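You operate a simulated robot arm through the tools that you are given. There is no shell and no other tool. Be economical: measure what you need, move in short steps, check, and stop when the job is done.

Carry out the task below with a simulated robot arm. There is one attempt and no reset: what you move stays moved.

TASK
Put the gold tin labelled "green" from the top of the chest on the top of the side cabinet and the gold tin marked "roasted" on top of the red can.
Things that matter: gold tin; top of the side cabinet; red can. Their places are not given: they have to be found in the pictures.

It is judged by the outcome, as a careful person would: the job done as asked, and still so three seconds after it is handed in. It fails if anything else is knocked over, pushed out of place, dropped, spilled or broken.

THE ROBOT
A 7-joint arm with a two-finger parallel gripper, fixed in place. Base frame: the origin is at the foot of the arm, x ahead of it, y to its left, z up; the work surface is at about z = 0.9. Lengths are in m, angles in degrees, forces in N, time in s.
With the tool pointing down near the work surface it reaches from about 0.3 to 0.68 m from the base axis. Its first joint turns from -66.0 to 66.0 degrees. Payload 1.57 kg.
Tool frame: the origin (TCP) lies between the finger pads and is the grasp point; the fingertips stand 0.03 m ahead of it; z points along the fingers, y is the line along which they close. The gripper opens to 0.11 m. The fingers are 0.024 m wide and 0.012 m thick; the gripper's body (0.048 by 0.112 m) begins 0.078 m behind the TCP.
Orientation is that of the tool frame in the base frame, as [roll, pitch, yaw] about the fixed x, y, z axes, in that order (R = Rz(yaw) Ry(pitch) Rx(roll)). With the fingers straight down and closing along the base's y, the tool's x points along the base's -x, its y along +y and its z along -z.

THE INTERFACE
- The arm moves only by the tool send_rows. Its argument "plan" is a list of rows, each a list of 5 numbers: the shift along the tool's x, y, z in units of 150 mm (1.0 is 150 mm), then the turn about the tool's z in units of 180 degrees (1.0 is 180 degrees), then the closure in counts, from 0 (fully open) to 255 (shut). In form: [[dx, dy, dz, spin, claw], ...]. A call has 1 to 8 rows; each row is the pose to reach, as a shift and turn from the pose commanded when the call began, along the tool's axes at that moment. A call with a number of a shift or a turn outside -1 to 1 is refused whole. A row lasts 0.2 s, in which the tool goes at most 0.05 m and 8.6 degrees; a call with a longer step from one row to the next is refused whole, and so is a gripper value outside its range. A pose out of reach is approached as far as the arm can. The call stops where the force on the tool passes 40 N (or 10 N more than at its start, if that is more) or the arm is blocked; 0.2 s more then pass. The fingers move at their own pace (about 0.108 m/s each) and stop on an object; they squeeze with about 23 N. The grip force told is the motor's: it shows also when the fingers shut on nothing. Time passes only in rows, and 0.2 s behind the last, so rows that repeat a pose let the fingers close. It gives the time, the measured TCP pose, the force on the tool (base axes), the opening and the grip force at its end, in the units of the frame above (readings bear some noise), and new pictures: "pictures" is both (left out), scene, wrist or none.
- Cameras (640 x 400 px; columns grow to the right, rows downward): "scene" is fixed at [0.1737, -0.4019, 1.4043]; the picture's right is [0.67, -0.74, 0.00], its down [-0.42, -0.38, -0.82] and it looks along [0.61, 0.56, -0.57] (base axes); focal length 218 px, centre (320, 200). "wrist" rides on the gripper at [-0.036, 0, -0.08] in the tool frame; the picture's right is [0.00, -1.00, 0.00], its down [0.97, 0.00, -0.24] and it looks along [0.24, 0.00, 0.97] (tool axes); focal length 218 px, centre (320, 200).
- locate(camera, pixels): for up to 12 pixels [column, row] of the newest picture of that camera ("zoom" is the newest enlarged one), the place [x, y, z] in the base frame of the surface seen there, good to about 0.003 m. No time passes.
- enlarge(camera, box): a new picture of the part [left, top, right, bottom] of that camera's present view, enlarged. No time passes.
- job_done(): hands the job in; it is judged then, once.

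Work in short steps. Measure before you move; look again where a grasp or a placing could have gone wrong, and mend it. You have 60 turns and 120 pictures in all, the two below and enlarged ones among them. Open the gripper and draw the arm clear of the work before you hand the job in, unless the task says otherwise; then end with one line.

The tools are called as name(argument=value, ...) on one line, values as JSON. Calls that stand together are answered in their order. send_rows: Moves the arm, as the interface text tells. Its arguments: {"type":"object","properties":{"plan":{"type":"array"},"pictures":{"type":"string","enum":["both","scene","wrist","none"]}},"required":["plan"]} The other tools are called the same way: locate (camera, pixels) gives the place of the surface under pixels of a picture; enlarge (camera, box) takes an enlarged picture of a part of a camera's view; job_done () hands the job in.

At the start:

```text
t: 0.0
tcp_pos: [0.3098, -0.1843, 1.2957]
tcp_rot: [-179.9, 0.1, 180.0]
contact_force: [-0.7, 0.2, -0.5]
finger_gap: 0.11
finger_force: 0.1
```

scene: 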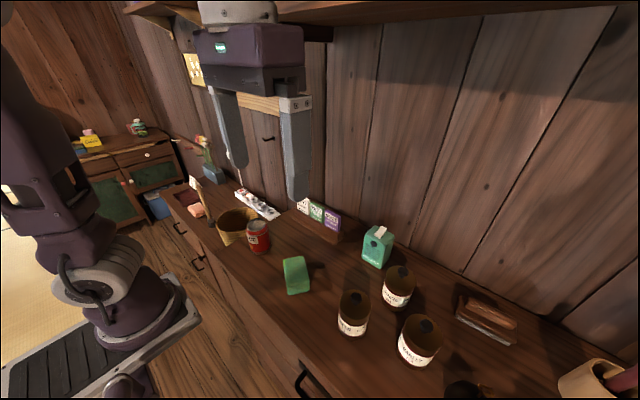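
wrist: 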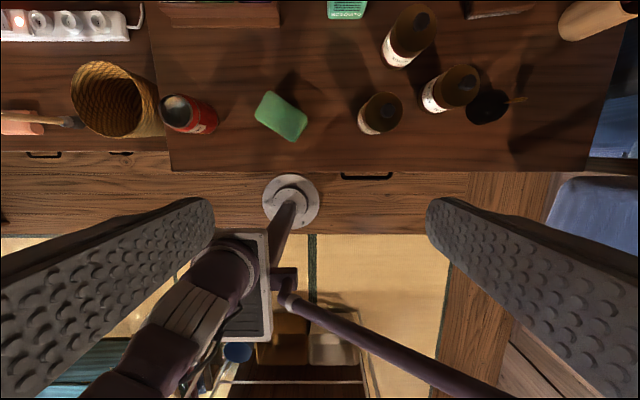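

The scene shows three tins near (353,313), (397,287), (418,342) and a red can at (258,237). I'll enlarge to read the labels and find the side cabinet.

enlarge(camera="scene", box=[310, 240, 470, 390])

enlarge(camera="scene", box=[60, 100, 380, 300])

enlarge(camera="wrist", box=[320, 0, 640, 200])

locate(camera="scene", pixels=[[353, 300], [353, 326], [398, 275], [397, 298], [420, 325], [416, 350], [258, 226], [258, 242], [110, 145], [205, 180], [200, 205], [300, 340]])

```text
2.67 times, centred on (390, 315) of scene
```

zoom: 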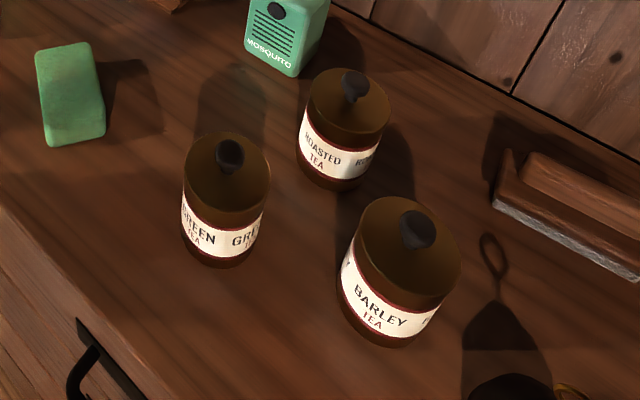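

```text
2.00 times, centred on (220, 200) of scene
```

zoom: 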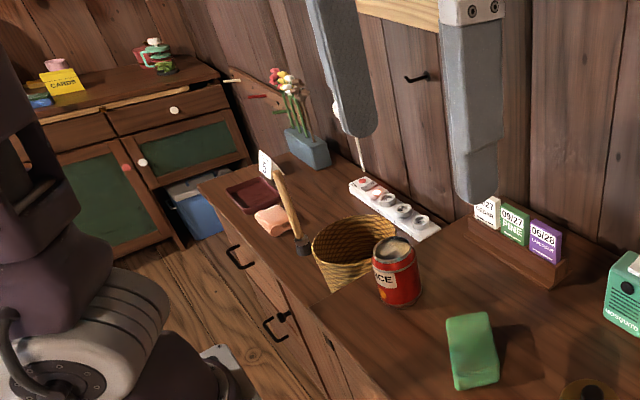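

```text
2.00 times, centred on (480, 100) of wrist
```

zoom: 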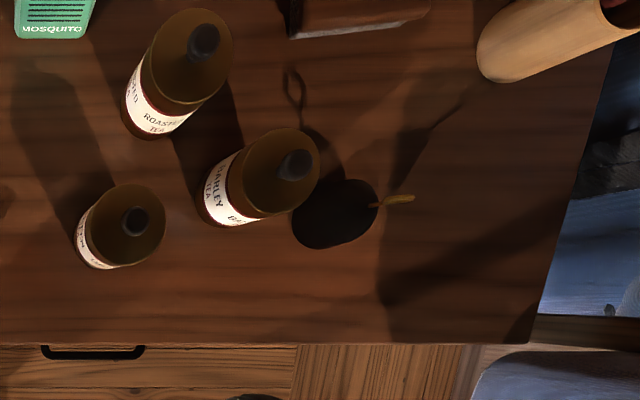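

```text
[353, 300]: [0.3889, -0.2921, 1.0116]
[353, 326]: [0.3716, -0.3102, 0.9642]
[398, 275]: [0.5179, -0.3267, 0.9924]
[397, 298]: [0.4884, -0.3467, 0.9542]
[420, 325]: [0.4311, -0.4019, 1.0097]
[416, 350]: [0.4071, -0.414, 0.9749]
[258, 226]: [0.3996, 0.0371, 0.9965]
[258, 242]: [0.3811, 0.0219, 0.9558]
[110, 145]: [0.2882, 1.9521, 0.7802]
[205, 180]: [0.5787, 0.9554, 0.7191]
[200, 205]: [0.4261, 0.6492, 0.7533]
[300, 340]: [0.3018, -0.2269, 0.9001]
```

Green is the tin near (353,313), roasted is at (397,287), and both stand on the chest (z≈0.9). The lower surface next to the chest, holding the basket and power strip, looks like the side cabinet. I'll measure it, the can top and the tin tops.

locate(camera="scene", pixels=[[205, 190], [228, 205], [215, 205], [225, 190], [250, 212], [240, 190], [262, 206], [207, 220], [195, 210], [232, 232], [238, 212], [280, 222]])

locate(camera="wrist", pixels=[[176, 108], [380, 112], [460, 80], [413, 28], [110, 100], [155, 60], [60, 60], [150, 110], [200, 90], [100, 62], [60, 75], [80, 145]])

enlarge(camera="scene", box=[160, 140, 320, 260])

enlarge(camera="wrist", box=[0, 0, 320, 200])

```text
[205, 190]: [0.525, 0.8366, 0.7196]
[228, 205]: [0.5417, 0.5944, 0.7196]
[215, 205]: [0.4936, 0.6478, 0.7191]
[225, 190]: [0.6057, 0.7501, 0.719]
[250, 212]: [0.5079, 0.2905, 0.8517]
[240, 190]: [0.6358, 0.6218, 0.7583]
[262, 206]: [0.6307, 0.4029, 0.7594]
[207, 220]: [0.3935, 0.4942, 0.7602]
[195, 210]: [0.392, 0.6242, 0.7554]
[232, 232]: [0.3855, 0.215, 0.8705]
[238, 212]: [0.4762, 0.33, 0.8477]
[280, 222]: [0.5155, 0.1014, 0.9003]
```

```text
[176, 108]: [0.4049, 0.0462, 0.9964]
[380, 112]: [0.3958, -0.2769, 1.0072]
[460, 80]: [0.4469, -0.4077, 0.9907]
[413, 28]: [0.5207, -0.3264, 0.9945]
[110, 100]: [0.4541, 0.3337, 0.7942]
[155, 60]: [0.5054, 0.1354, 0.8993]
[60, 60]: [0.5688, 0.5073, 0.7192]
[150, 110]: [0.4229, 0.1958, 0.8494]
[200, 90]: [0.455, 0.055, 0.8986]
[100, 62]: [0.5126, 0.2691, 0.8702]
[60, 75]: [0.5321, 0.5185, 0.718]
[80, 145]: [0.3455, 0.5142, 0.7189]
```

```text
3.33 times, centred on (240, 200) of scene
```

zoom: 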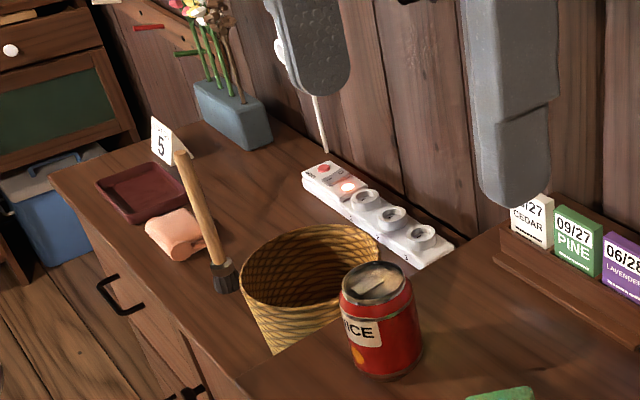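

```text
2.00 times, centred on (160, 100) of wrist
```

zoom: 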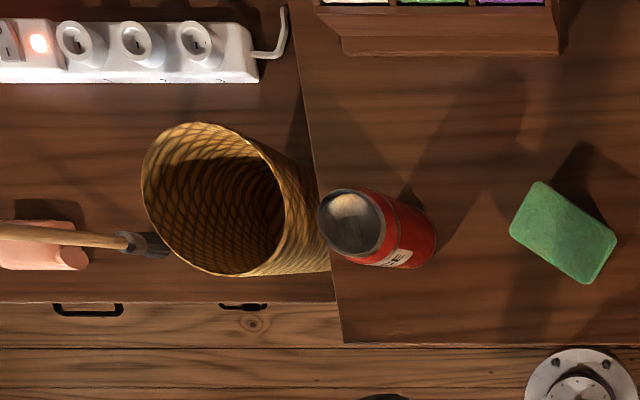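

Side cabinet top is z≈0.719, can top ≈0.996 at (0.405,0.045). I'll go above the green tin for a closer view.

send_rows(plan=[[-0.1, -0.13, 0.2, 0, 0], [-0.21, -0.27, 0.4, 0, 0], [-0.32, -0.4, 0.6, 0, 0], [-0.43, -0.54, 0.8, 0, 0], [-0.54, -0.667, 1.0, 0, 0], [-0.54, -0.667, 1.0, 0, 0]])

```text
t: 1.4
tcp_pos: [0.3907, -0.2848, 1.1433]
tcp_rot: [-180.0, -0.1, 180.0]
contact_force: [0.4, 0.2, 1.0]
finger_gap: 0.1101
finger_force: 0.0
```

scene: 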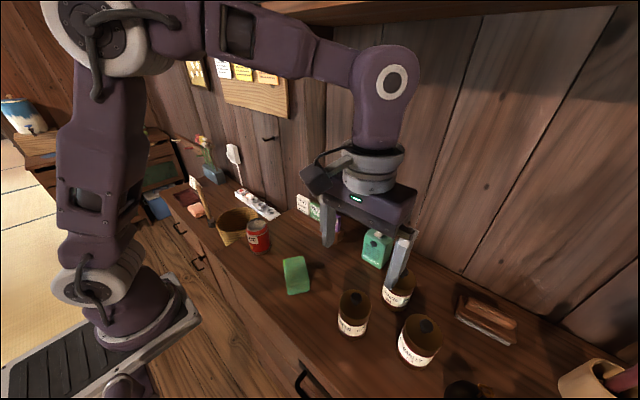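
wrist: 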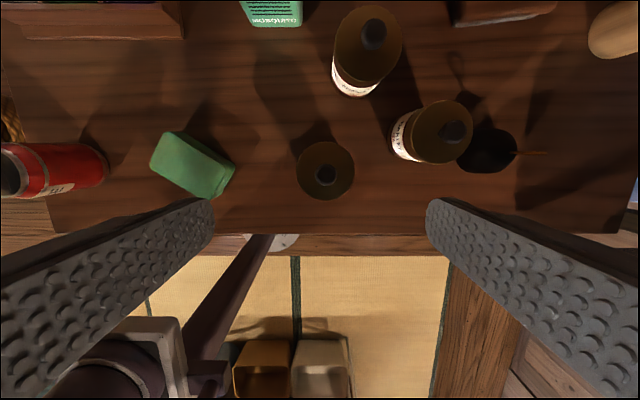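

The green tin's lid is a disc around (325,171). I'll measure its rim points and its neighbours.

locate(camera="wrist", pixels=[[299, 170], [351, 170], [325, 145], [325, 195], [325, 174], [340, 155], [374, 35], [337, 45], [399, 38], [454, 132], [412, 130], [472, 135]])

enlarge(camera="wrist", box=[260, 0, 500, 210])

enlarge(camera="scene", box=[320, 270, 460, 380])

```text
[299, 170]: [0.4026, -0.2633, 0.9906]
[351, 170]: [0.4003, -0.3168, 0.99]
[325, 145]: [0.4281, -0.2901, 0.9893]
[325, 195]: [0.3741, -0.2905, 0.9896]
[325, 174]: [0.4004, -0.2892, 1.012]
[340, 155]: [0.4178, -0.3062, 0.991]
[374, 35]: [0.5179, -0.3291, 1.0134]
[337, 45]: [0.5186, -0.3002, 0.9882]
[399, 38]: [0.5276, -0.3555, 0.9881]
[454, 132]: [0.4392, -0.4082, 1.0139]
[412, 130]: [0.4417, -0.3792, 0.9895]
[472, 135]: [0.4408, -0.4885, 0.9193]
```

```text
1.90 times, centred on (380, 105) of wrist
```

zoom: 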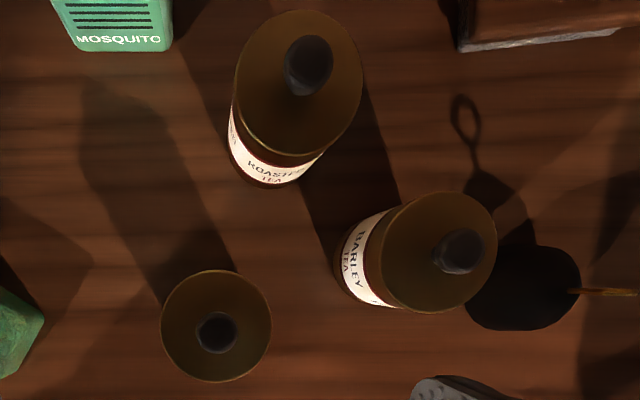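

```text
3.64 times, centred on (390, 325) of scene
```

zoom: 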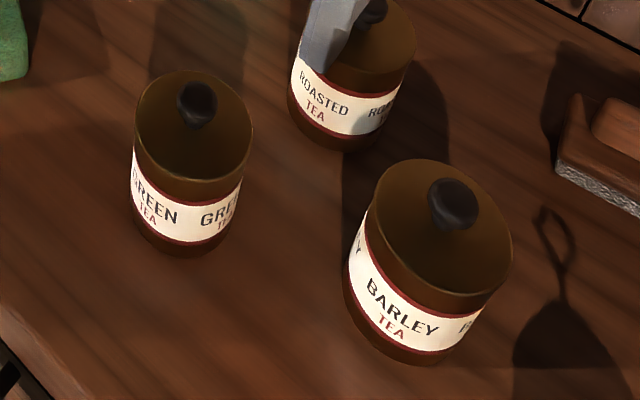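

Green tin: centre (0.401,-0.290), radius ≈0.028, lid z 0.99, knob 1.013. I descend around it with the fingers open.

send_rows(plan=[[-0.067, -0.037, 0.1, 0, 0], [-0.067, -0.037, 0.35, 0, 0], [-0.067, -0.037, 0.6, 0, 0], [-0.067, -0.037, 0.8, 0, 0], [-0.067, -0.037, 0.95, 0, 0], [-0.067, -0.037, 0.95, 0, 0]])

send_rows(plan=[[0, 0, 0.2, 0, 0], [0, 0, 0.35, 0, 0], [0, 0, 0.35, 0, 0]])

```text
t: 2.8
tcp_pos: [0.401, -0.2904, 1.0012]
tcp_rot: [180.0, 0.0, 180.0]
contact_force: [-0.1, -0.5, -0.8]
finger_gap: 0.1101
finger_force: 0.0
```

scene: 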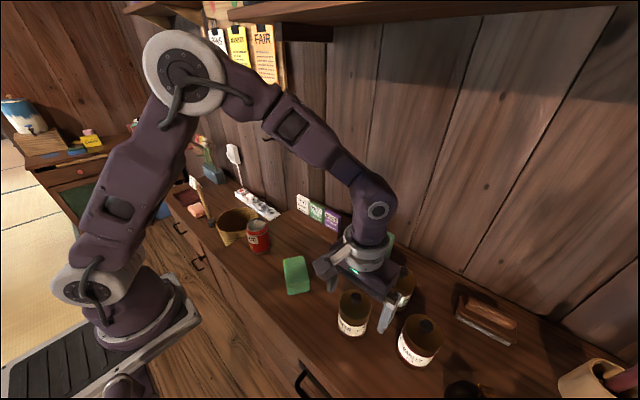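
wrist: 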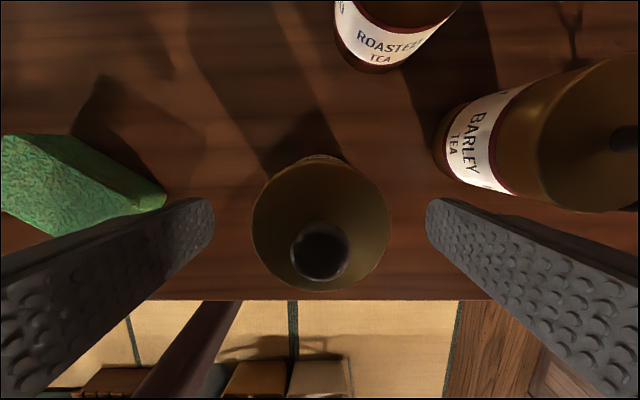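

```text
t: 3.6
tcp_pos: [0.4013, -0.2888, 0.9482]
tcp_rot: [179.9, 0.0, -179.9]
contact_force: [-0.7, -0.9, -0.1]
finger_gap: 0.1103
finger_force: 0.1
```

scene: 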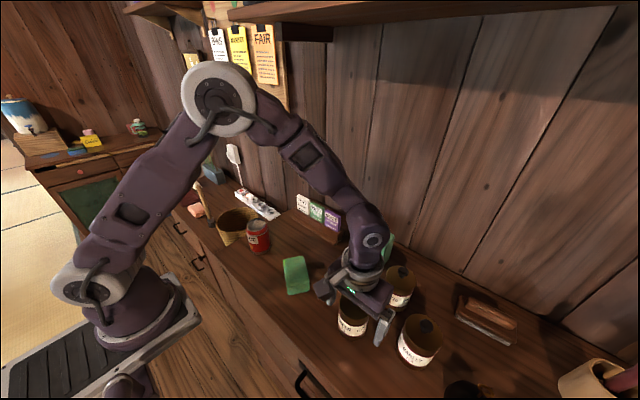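
wrist: 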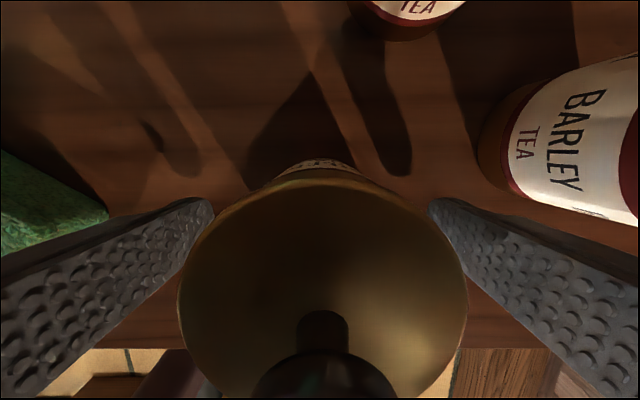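

The tin is centred between the fingers, so I close, then lift a little to test.

send_rows(plan=[[0, 0, 0, 0, 255], [0, 0, 0, 0, 255], [0, 0, 0, 0, 255], [0, 0, 0, 0, 255], [0, 0, -0.15, 0, 255], [0, 0, -0.4, 0, 255], [0, 0, -0.7, 0, 255], [0, 0, -1, 0, 255]])

```text
t: 5.4
tcp_pos: [0.4007, -0.289, 1.1]
tcp_rot: [180.0, 0.1, 179.9]
contact_force: [0.3, -0.5, -0.7]
finger_gap: 0.0619
finger_force: 22.6
```

scene: 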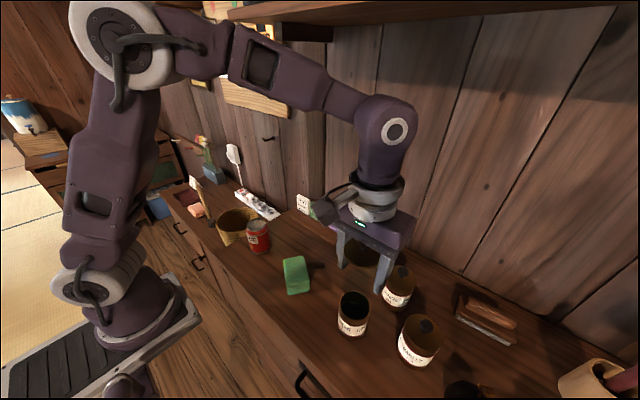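
wrist: 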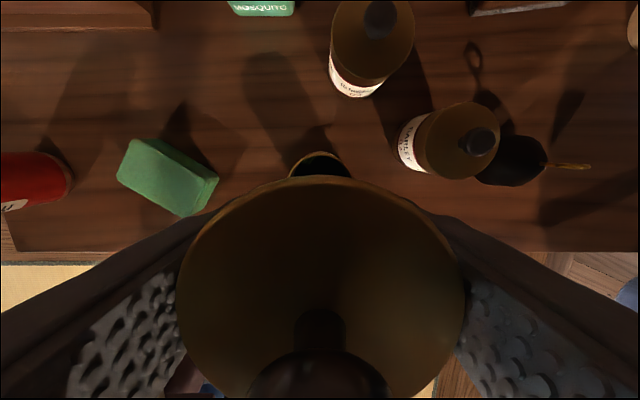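

The lid came off: the open tin body remains standing at (352,313). I look closely to see how far the lid reaches.

enlarge(camera="scene", box=[310, 180, 450, 350])

locate(camera="scene", pixels=[[353, 291], [353, 310], [342, 300], [364, 300], [353, 300], [350, 316], [350, 334], [352, 265], [357, 255]])

enlarge(camera="wrist", box=[240, 120, 400, 220])

```text
2.35 times, centred on (380, 265) of scene
```

zoom: 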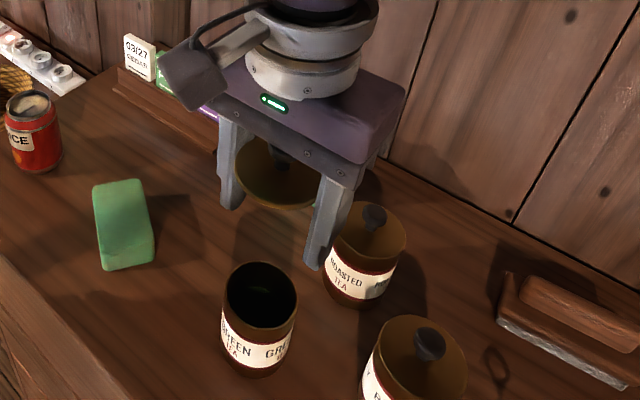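

```text
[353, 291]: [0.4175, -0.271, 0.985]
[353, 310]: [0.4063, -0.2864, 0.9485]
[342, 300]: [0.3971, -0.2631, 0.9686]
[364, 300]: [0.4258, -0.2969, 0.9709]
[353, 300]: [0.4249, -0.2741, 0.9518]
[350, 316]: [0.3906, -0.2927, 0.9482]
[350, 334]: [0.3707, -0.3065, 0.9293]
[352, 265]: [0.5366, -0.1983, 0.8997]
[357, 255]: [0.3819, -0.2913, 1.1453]
```

```text
4.00 times, centred on (320, 170) of wrist
```

zoom: 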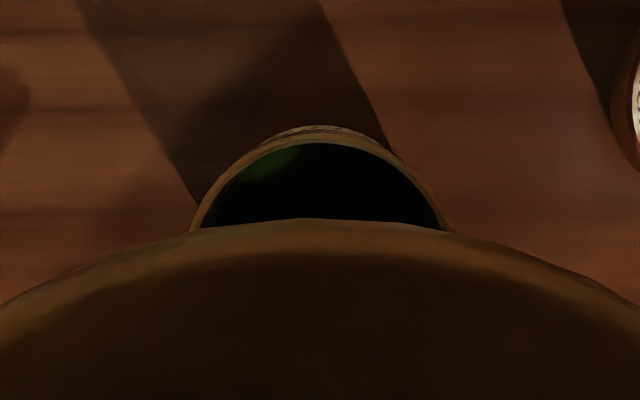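

The lid is wider than the body, so a vertical grasp only holds the lid. The plan is to put the lid back, regrip it with just the fingertips and park it. Then I'll carry the open body over and re-lid it there. First I lower the lid straight back.

send_rows(plan=[[0, 0, 0.25, 0, 255], [0, 0, 0.5, 0, 255], [0, 0, 0.7, 0, 255], [0, 0, 0.82, 0, 255], [0, 0, 0.9, 0, 255], [0, 0, 0.95, 0, 255], [0, 0, 0.99, 0, 255]], pictures="scene")

enlarge(camera="scene", box=[310, 260, 410, 350])

```text
t: 6.2
tcp_pos: [0.402, -0.2912, 1.016]
tcp_rot: [-179.7, 0.2, -179.8]
contact_force: [-4.4, 2.7, 15.0]
finger_gap: 0.0616
finger_force: 22.9
stopped in row 3: the force on the tool passed its limit (the readings are from after the stop); the commanded pose is now the measured one
```

scene: 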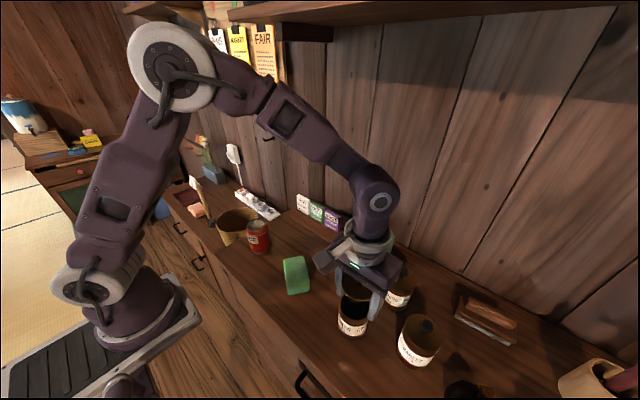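

```text
4.44 times, centred on (360, 305) of scene
```

zoom: 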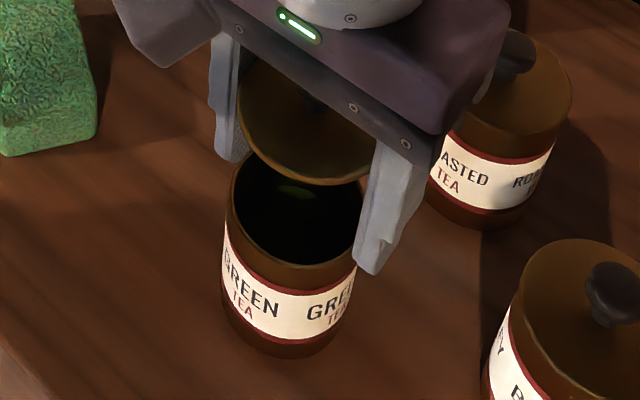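

The fingertips landed on the body's rim because its width equals the lid's. If I offset the hand about 22 mm in x, the fingers can pass the round body while the lid still rests stably on its rim. I rise and shift back, then look.

send_rows(plan=[[0, 0, -0.25, 0, 255], [0.08, 0, -0.5, 0, 255], [0.16, 0, -0.56, 0, 255], [0.16, 0, -0.56, 0, 255]])

enlarge(camera="wrist", box=[240, 100, 400, 200])

enlarge(camera="scene", box=[310, 200, 430, 350])

```text
t: 7.2
tcp_pos: [0.3763, -0.2908, 1.0983]
tcp_rot: [-179.9, 0.3, -179.9]
contact_force: [0.3, 0.2, -0.5]
finger_gap: 0.062
finger_force: 23.1
```

scene: 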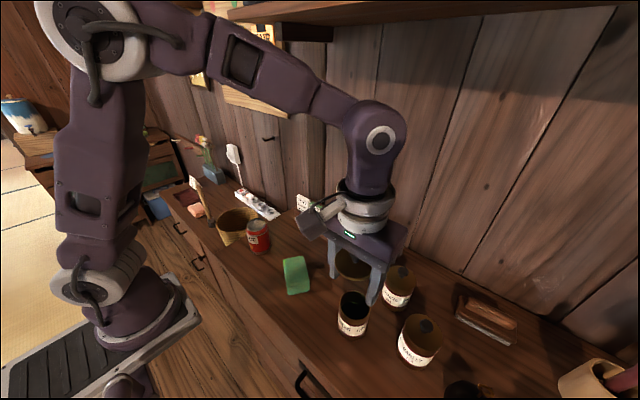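
wrist: 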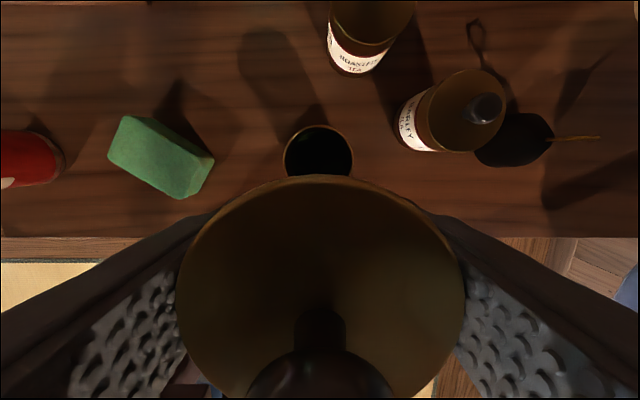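

```text
4.00 times, centred on (320, 150) of wrist
```

zoom: 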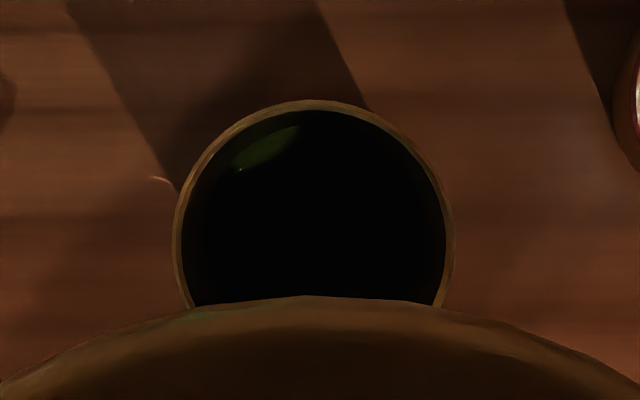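

```text
2.67 times, centred on (370, 275) of scene
```

zoom: 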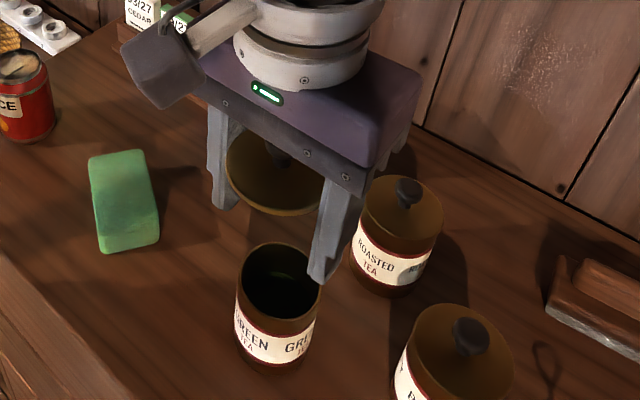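

The open body's rim is at (318,~155), slightly left of the tool centreline. I measure it precisely.

locate(camera="wrist", pixels=[[284.2, 160], [353, 160], [318, 126], [295, 133.5], [341, 133.5], [286, 148], [351, 148], [318, 200], [300, 230], [340, 230]])

```text
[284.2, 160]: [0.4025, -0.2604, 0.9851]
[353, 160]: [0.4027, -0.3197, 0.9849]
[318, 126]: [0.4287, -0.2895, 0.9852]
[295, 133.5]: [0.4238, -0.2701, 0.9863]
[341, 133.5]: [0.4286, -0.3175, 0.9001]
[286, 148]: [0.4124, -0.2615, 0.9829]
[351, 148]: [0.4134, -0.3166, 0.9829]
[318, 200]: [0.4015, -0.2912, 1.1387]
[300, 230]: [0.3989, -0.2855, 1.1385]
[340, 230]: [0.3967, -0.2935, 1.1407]
```

Body centre ≈(0.400,-0.290). I nudge to x≈0.378 and +1 mm in y, and descend past the rim to just above contact.

send_rows(plan=[[-0.01, 0.006, 0.15, 0, 255], [-0.01, 0.006, 0.35, 0, 255], [-0.01, 0.006, 0.5, 0, 255], [-0.01, 0.006, 0.6, 0, 255], [-0.01, 0.006, 0.7, 0, 255], [-0.01, 0.006, 0.8, 0, 255], [-0.01, 0.006, 0.88, 0, 255]])

enlarge(camera="scene", box=[310, 260, 410, 350])

```text
t: 8.8
tcp_pos: [0.3802, -0.2898, 0.9663]
tcp_rot: [-179.9, 0.3, -180.0]
contact_force: [-0.3, -0.5, -0.2]
finger_gap: 0.0619
finger_force: 23.2
```

scene: 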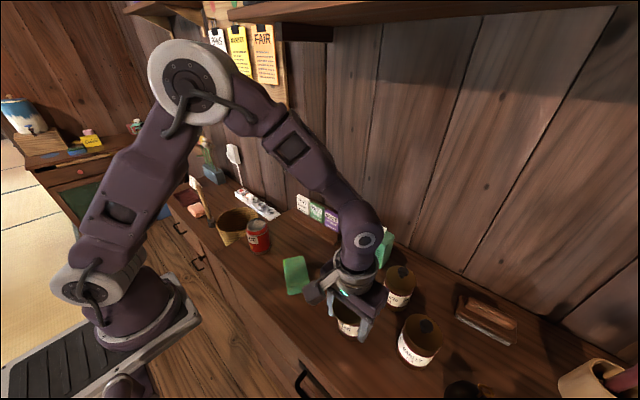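
wrist: 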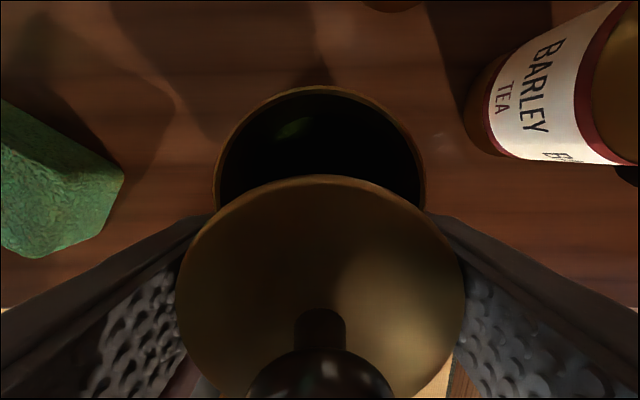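

```text
4.44 times, centred on (360, 305) of scene
```

zoom: 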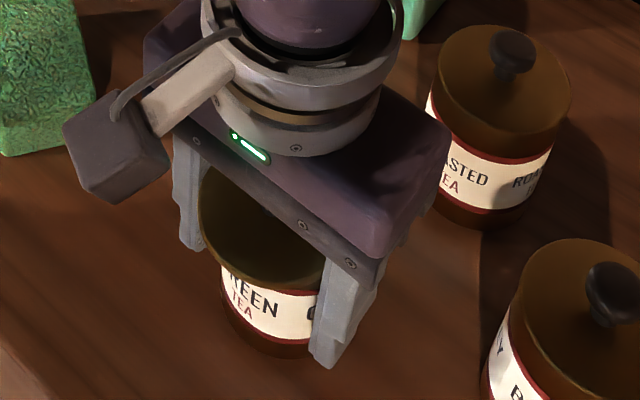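

No contact, and the fingers straddle the body. I continue down gently until contact.

send_rows(plan=[[0, 0, 0.03, 0, 255], [0, 0, 0.06, 0, 255], [0, 0, 0.08, 0, 255], [0, 0, 0.09, 0, 255]], pictures="none")

locate(camera="wrist", pixels=[[320, 230], [250, 260], [390, 260], [320, 92]])

```text
t: 9.8
tcp_pos: [0.3808, -0.29, 0.9534]
tcp_rot: [-179.8, 0.2, -179.9]
contact_force: [-2.4, 3.7, 17.6]
finger_gap: 0.062
finger_force: 23.2
```

```text
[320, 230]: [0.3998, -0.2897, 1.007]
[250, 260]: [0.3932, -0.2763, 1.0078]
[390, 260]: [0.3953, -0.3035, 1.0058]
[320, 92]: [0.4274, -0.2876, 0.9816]
```

17.6 N contact at TCP z 0.953: the lid is resting on the rim. I ease off slightly, open, and look.

send_rows(plan=[[0, 0, -0.007, 0, 255], [0, 0, -0.007, 0, 100], [0, 0, -0.007, 0, 80], [0, 0, -0.007, 0, 40], [0, 0, -0.007, 0, 0], [0, 0, -0.007, 0, 0]])

```text
t: 11.2
tcp_pos: [0.3793, -0.2907, 0.9542]
tcp_rot: [-179.8, 0.2, -179.9]
contact_force: [1.1, 0.7, -0.2]
finger_gap: 0.11
finger_force: 0.0
```

scene: 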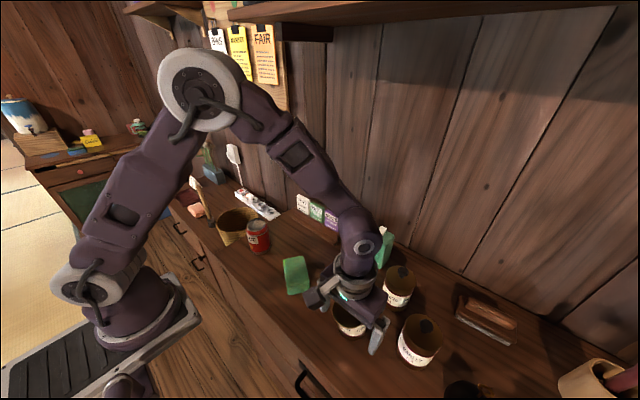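
wrist: 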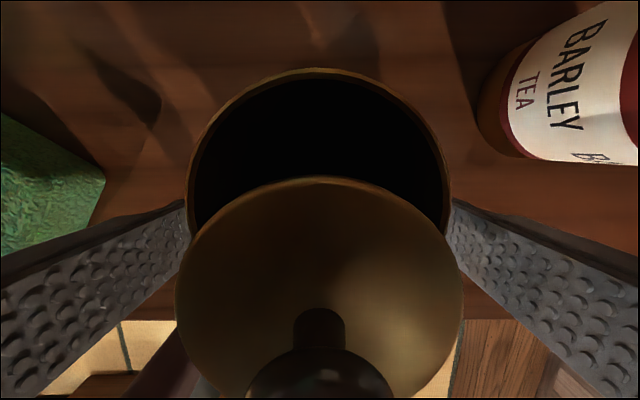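

The lid rests stably on the rim, offset. I rise and look from above.

send_rows(plan=[[0, 0, -0.1, 0, 0], [0, 0, -0.3, 0, 0], [0, 0, -0.6, 0, 0], [0, 0, -0.9, 0, 0], [0, 0, -0.9, 0, 0]])

enlarge(camera="scene", box=[320, 270, 400, 350])

enlarge(camera="wrist", box=[240, 110, 400, 210])

```text
t: 12.3
tcp_pos: [0.3808, -0.2905, 1.0893]
tcp_rot: [-179.7, 0.1, -180.0]
contact_force: [-0.2, 0.1, 0.6]
finger_gap: 0.1099
finger_force: 0.0
```

scene: 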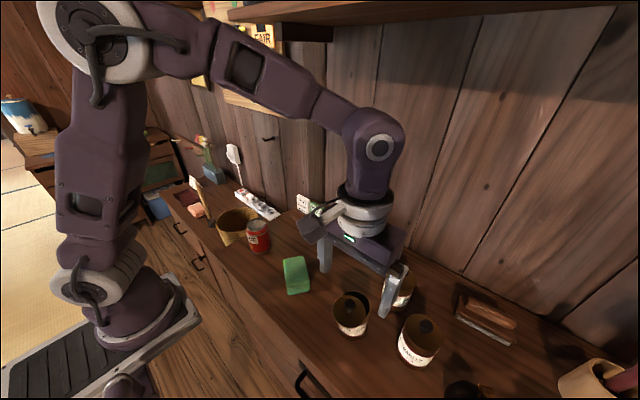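
wrist: 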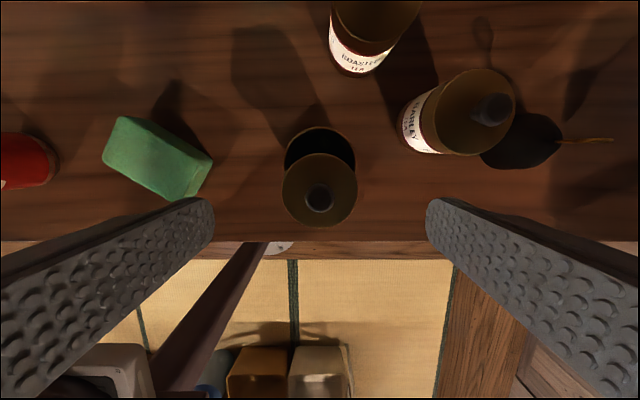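

```text
5.00 times, centred on (360, 310) of scene
```

zoom: 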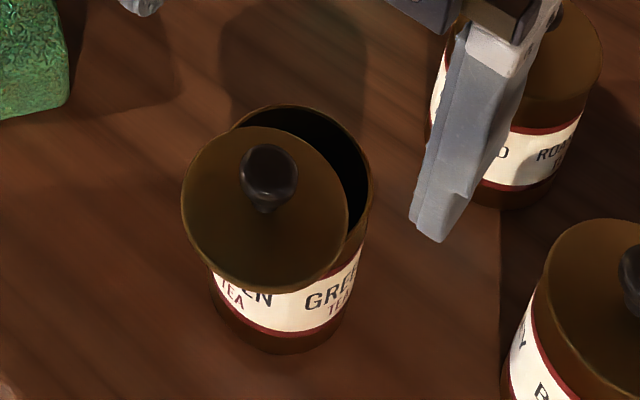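

```text
4.00 times, centred on (320, 160) of wrist
```

zoom: 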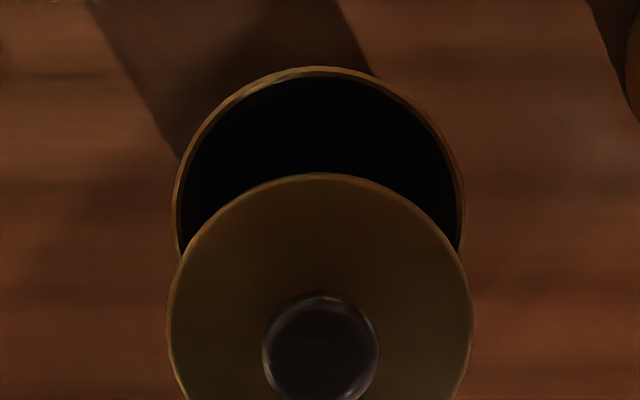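

Lid and knob are clear at (318,198). Gripping the knob with the fingertips is much better for handling the lid. I measure the knob and a parking spot.

locate(camera="wrist", pixels=[[318, 192], [318, 204], [308, 198], [328, 198], [318, 165], [290, 190], [350, 190], [122, 117], [210, 160], [165, 195], [270, 60], [235, 90]])

locate(camera="zoom", pixels=[[320, 345], [270, 345], [372, 345], [320, 300], [320, 72]])

```text
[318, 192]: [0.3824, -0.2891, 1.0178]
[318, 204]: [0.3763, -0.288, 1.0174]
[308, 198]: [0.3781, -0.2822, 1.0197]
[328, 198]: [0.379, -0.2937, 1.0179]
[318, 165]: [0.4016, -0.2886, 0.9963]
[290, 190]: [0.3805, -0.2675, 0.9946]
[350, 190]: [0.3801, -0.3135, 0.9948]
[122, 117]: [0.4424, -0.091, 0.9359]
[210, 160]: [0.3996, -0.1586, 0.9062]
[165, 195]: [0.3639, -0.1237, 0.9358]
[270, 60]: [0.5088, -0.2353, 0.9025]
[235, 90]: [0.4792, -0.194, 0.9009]
```

```text
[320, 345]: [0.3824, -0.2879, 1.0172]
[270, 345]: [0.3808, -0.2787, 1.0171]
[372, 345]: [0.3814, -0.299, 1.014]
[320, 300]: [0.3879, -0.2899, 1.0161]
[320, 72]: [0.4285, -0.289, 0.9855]
```

Knob centre ≈(0.379,-0.289), top 1.018. I descend to TCP z≈1.029 and close on the knob.

send_rows(plan=[[0.005, 0.01, 0.2, 0, 60], [0.005, 0.01, 0.35, 0, 100], [0.005, 0.01, 0.4, 0, 150], [0.005, 0.01, 0.4, 0, 255], [0.005, 0.01, 0.4, 0, 255], [0.005, 0.01, 0.4, 0, 255]])

```text
t: 13.8
tcp_pos: [0.3783, -0.2886, 1.0285]
tcp_rot: [-179.8, 0.2, -179.9]
contact_force: [0.0, -0.3, 1.2]
finger_gap: 0.0197
finger_force: 22.9
```

scene: 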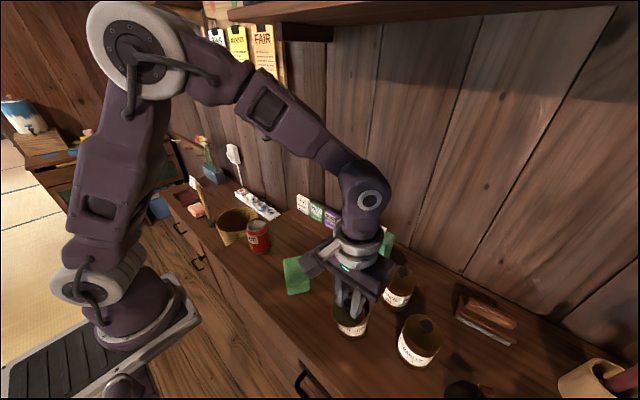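
wrist: 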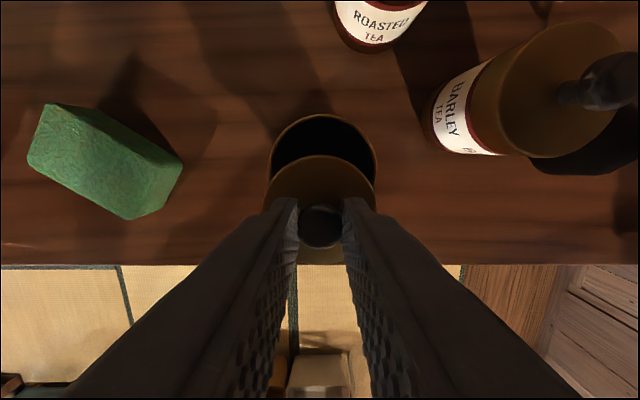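

Knob is held. I lift and carry the lid to the free patch at about (0.47,-0.225), staying high.

send_rows(plan=[[0, 0, -0.15, 0, 255], [0, 0, -0.4, 0, 255], [-0.2, 0.14, -0.4, 0, 255], [-0.4, 0.28, -0.4, 0, 255], [-0.61, 0.424, -0.4, 0, 255], [-0.61, 0.424, -0.2, 0, 255], [-0.61, 0.424, 0.05, 0, 255], [-0.61, 0.424, 0.3, 0, 255]])

```text
t: 15.6
tcp_pos: [0.4683, -0.2255, 0.9832]
tcp_rot: [-180.0, 0.2, 180.0]
contact_force: [1.0, -0.1, -0.2]
finger_gap: 0.0197
finger_force: 23.2
```

scene: 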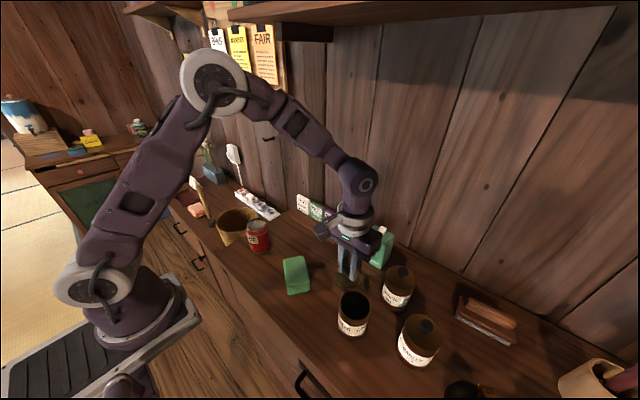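
wrist: 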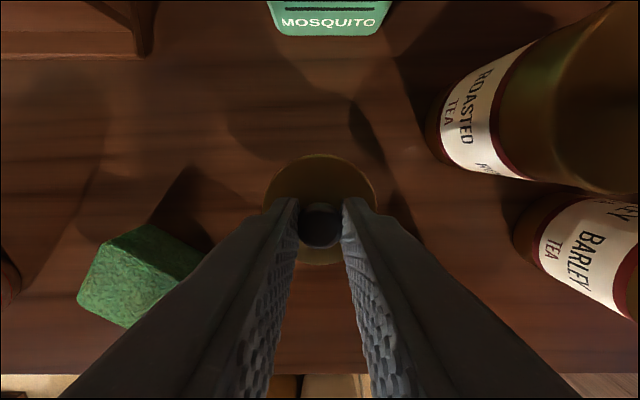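

The spot is clear, so I lower slowly to contact (expected at TCP z≈0.944).

send_rows(plan=[[0, 0, 0.12, 0, 255], [0, 0, 0.2, 0, 255], [0, 0, 0.235, 0, 255], [0, 0, 0.25, 0, 255], [0, 0, 0.26, 0, 255]], pictures="none")

```text
t: 16.8
tcp_pos: [0.4707, -0.2241, 0.9439]
tcp_rot: [-179.8, 0.2, -179.9]
contact_force: [-0.6, 0.1, -0.7]
finger_gap: 0.0197
finger_force: 23.1
```

send_rows(plan=[[0, 0, 0.01, 0, 255], [0, 0, 0.02, 0, 255], [0, 0, 0.03, 0, 255]], pictures="none")

```text
t: 17.6
tcp_pos: [0.4714, -0.2256, 0.9422]
tcp_rot: [-179.7, 0.2, -179.9]
contact_force: [-0.4, 2.8, 22.7]
finger_gap: 0.0199
finger_force: 22.5
```

Contact (22.7 N). I ease off, open partly, and rise.

send_rows(plan=[[0, 0, -0.012, 0, 255], [0, 0, -0.012, 0, 150], [0, 0, -0.012, 0, 130], [0, 0, -0.012, 0, 130], [0, 0, -0.2, 0, 130], [0, 0, -0.5, 0, 130], [0, 0, -0.8, 0, 60], [0, 0, -0.98, 0, 0]])

```text
t: 19.4
tcp_pos: [0.4707, -0.2257, 1.0881]
tcp_rot: [-180.0, 0.1, -179.9]
contact_force: [0.9, 1.0, -0.5]
finger_gap: 0.11
finger_force: 0.0
```

scene: 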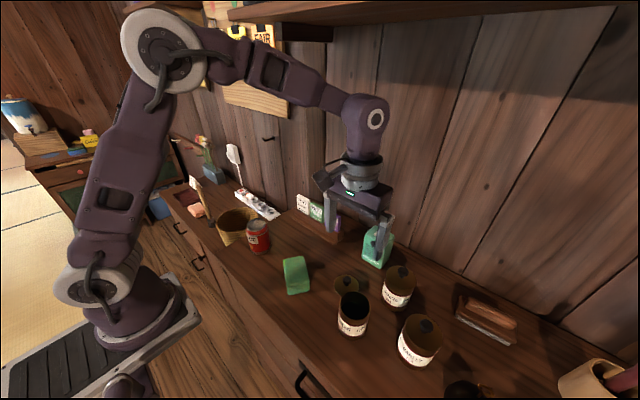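
wrist: 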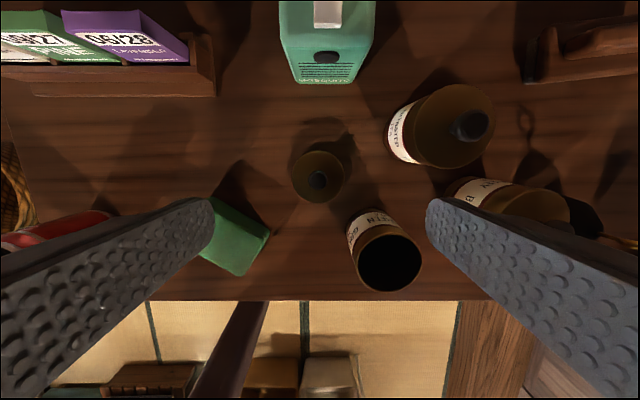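

The lid is parked safely at (318,178). I measure the open body's rim and the parked lid.

locate(camera="wrist", pixels=[[390, 235], [390, 290], [358, 265], [420, 262], [318, 181], [311, 181], [326, 181], [295, 178], [344, 178], [318, 155]])

enlarge(camera="wrist", box=[280, 140, 440, 300])

```text
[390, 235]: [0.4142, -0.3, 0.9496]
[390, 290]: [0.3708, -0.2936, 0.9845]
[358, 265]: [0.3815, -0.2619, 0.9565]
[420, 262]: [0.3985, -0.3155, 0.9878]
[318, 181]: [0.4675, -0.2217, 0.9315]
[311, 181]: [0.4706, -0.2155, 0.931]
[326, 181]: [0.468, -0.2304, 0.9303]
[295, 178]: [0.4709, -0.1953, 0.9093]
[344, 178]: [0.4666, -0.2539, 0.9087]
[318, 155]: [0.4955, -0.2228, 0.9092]
```

```text
2.50 times, centred on (360, 220) of wrist
```

zoom: 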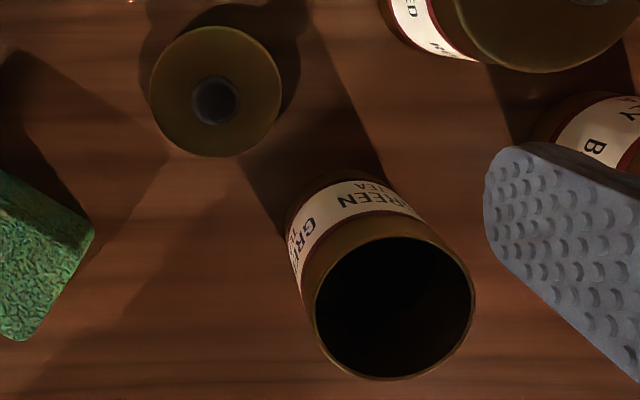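

Body centre ≈(0.400,-0.289), knob at (0.4695,-0.2235,0.931). I go over the body, descend and grip it.

send_rows(plan=[[0.157, -0.14, 0, 0, 0], [0.314, -0.281, 0, 0, 0], [0.471, -0.422, 0.1, 0, 0], [0.471, -0.422, 0.35, 0, 0], [0.471, -0.422, 0.6, 0, 0], [0.471, -0.422, 0.8, 0, 0], [0.471, -0.422, 0.887, 0, 0], [0.471, -0.422, 0.887, 0, 0]])

```text
t: 21.1
tcp_pos: [0.3992, -0.2875, 0.9542]
tcp_rot: [-179.8, 0.3, -179.9]
contact_force: [0.1, 0.2, 0.3]
finger_gap: 0.1099
finger_force: 0.1
```

scene: 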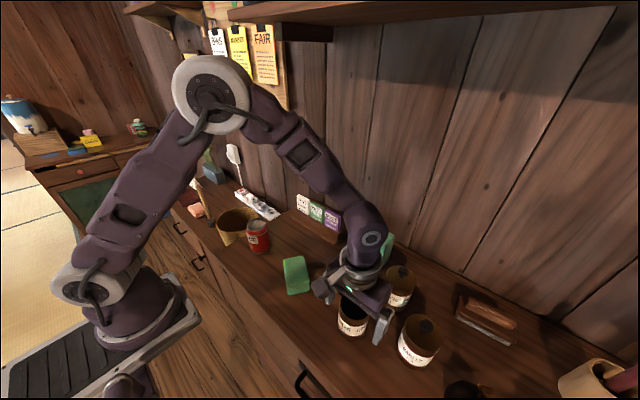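
wrist: 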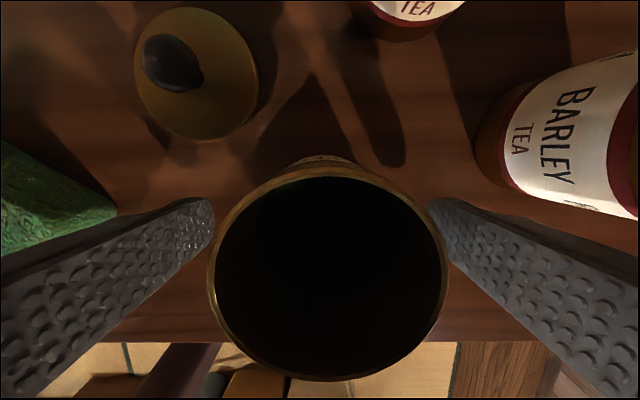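

Centred within ~2 mm; I nudge and close, then lift slightly.

send_rows(plan=[[0, -0.013, 0, 0, 60], [0, -0.013, 0, 0, 255], [0, -0.013, 0, 0, 255], [0, -0.013, 0, 0, 255], [0, -0.013, -0.1, 0, 255], [0, -0.013, -0.35, 0, 255], [0, -0.013, -0.65, 0, 255], [0, -0.013, -0.9, 0, 255]])

```text
t: 22.9
tcp_pos: [0.3993, -0.2902, 1.0899]
tcp_rot: [-179.8, 0.2, -179.9]
contact_force: [0.4, -0.1, -3.9]
finger_gap: 0.0612
finger_force: 23.5
```

scene: 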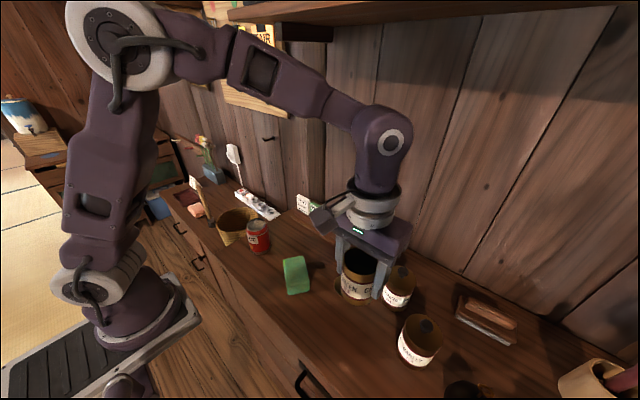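
wrist: 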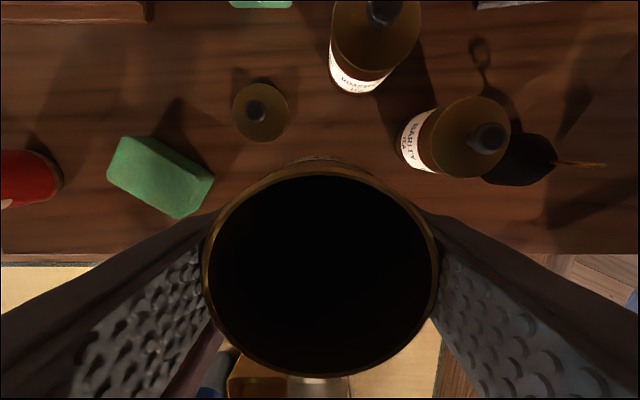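

The open body is held. I raise it and traverse in y toward the side cabinet in several legs at z≈1.15.

send_rows(plan=[[0, 0, -0.2, 0, 255], [0, 0.25, -0.4, 0, 255], [0, 0.5, -0.4, 0, 255], [0, 0.75, -0.4, 0, 255], [0, 1.0, -0.4, 0, 255]], pictures="none")

send_rows(plan=[[0, 0.25, 0, 0, 255], [0, 0.5, 0, 0, 255], [0, 0.75, 0, 0, 255], [0, 1.0, 0, 0, 255]], pictures="none")

send_rows(plan=[[0, 0.25, 0, 0, 255], [0, 0.5, 0, 0, 255], [0, 0.75, 0, 0, 255], [0, 1.0, 0, 0, 255], [0, 1.0, 0, 0, 255]])

```text
t: 24.1
tcp_pos: [0.399, -0.1401, 1.1496]
tcp_rot: [-179.9, 0.2, 180.0]
contact_force: [-1.0, 0.7, -2.5]
finger_gap: 0.0612
finger_force: 23.4
```

```text
t: 25.1
tcp_pos: [0.3993, 0.0106, 1.1491]
tcp_rot: [-179.9, 0.2, 180.0]
contact_force: [0.3, -0.3, -2.3]
finger_gap: 0.061
finger_force: 22.9
```

```text
t: 26.4
tcp_pos: [0.3997, 0.1612, 1.1483]
tcp_rot: [-179.8, 0.2, -179.9]
contact_force: [0.4, -0.2, -3.6]
finger_gap: 0.0607
finger_force: 22.3
```

scene: 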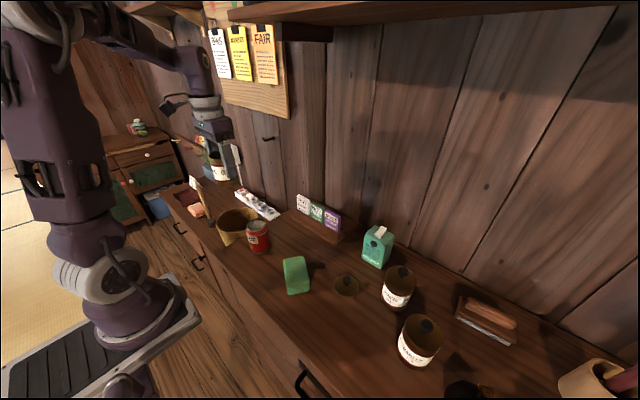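
wrist: 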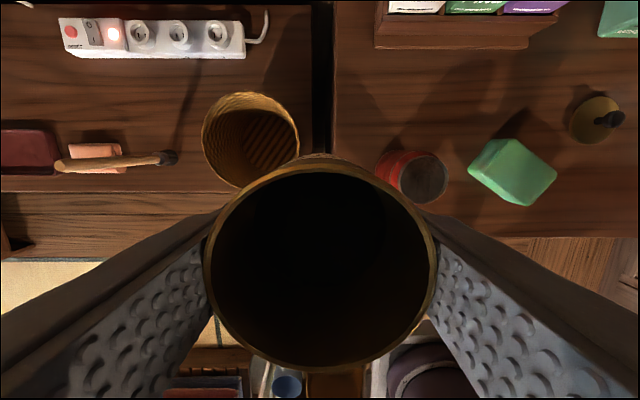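

Good overhead view of the side cabinet: free wood around (150,100) between power strip and brush. I measure it.

locate(camera="wrist", pixels=[[150, 100], [175, 100], [204, 130], [235, 95], [168, 157], [155, 155], [65, 164], [150, 58], [240, 56], [110, 185], [100, 110], [85, 150]])

enlarge(camera="wrist", box=[0, 0, 320, 200])

```text
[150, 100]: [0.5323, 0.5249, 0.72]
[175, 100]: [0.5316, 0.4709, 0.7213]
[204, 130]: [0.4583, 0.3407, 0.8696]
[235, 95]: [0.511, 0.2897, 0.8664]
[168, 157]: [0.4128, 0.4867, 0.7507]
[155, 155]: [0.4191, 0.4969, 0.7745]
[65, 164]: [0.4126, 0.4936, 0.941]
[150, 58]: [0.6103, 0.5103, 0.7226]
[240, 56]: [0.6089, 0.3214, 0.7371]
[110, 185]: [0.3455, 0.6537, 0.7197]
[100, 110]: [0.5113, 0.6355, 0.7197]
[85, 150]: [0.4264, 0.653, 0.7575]
```

```text
2.00 times, centred on (160, 100) of wrist
```

zoom: 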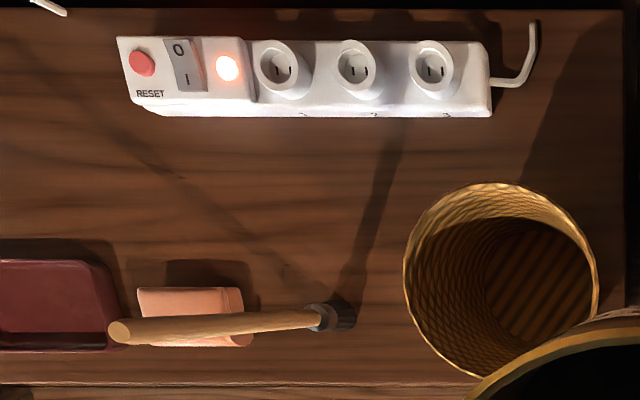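

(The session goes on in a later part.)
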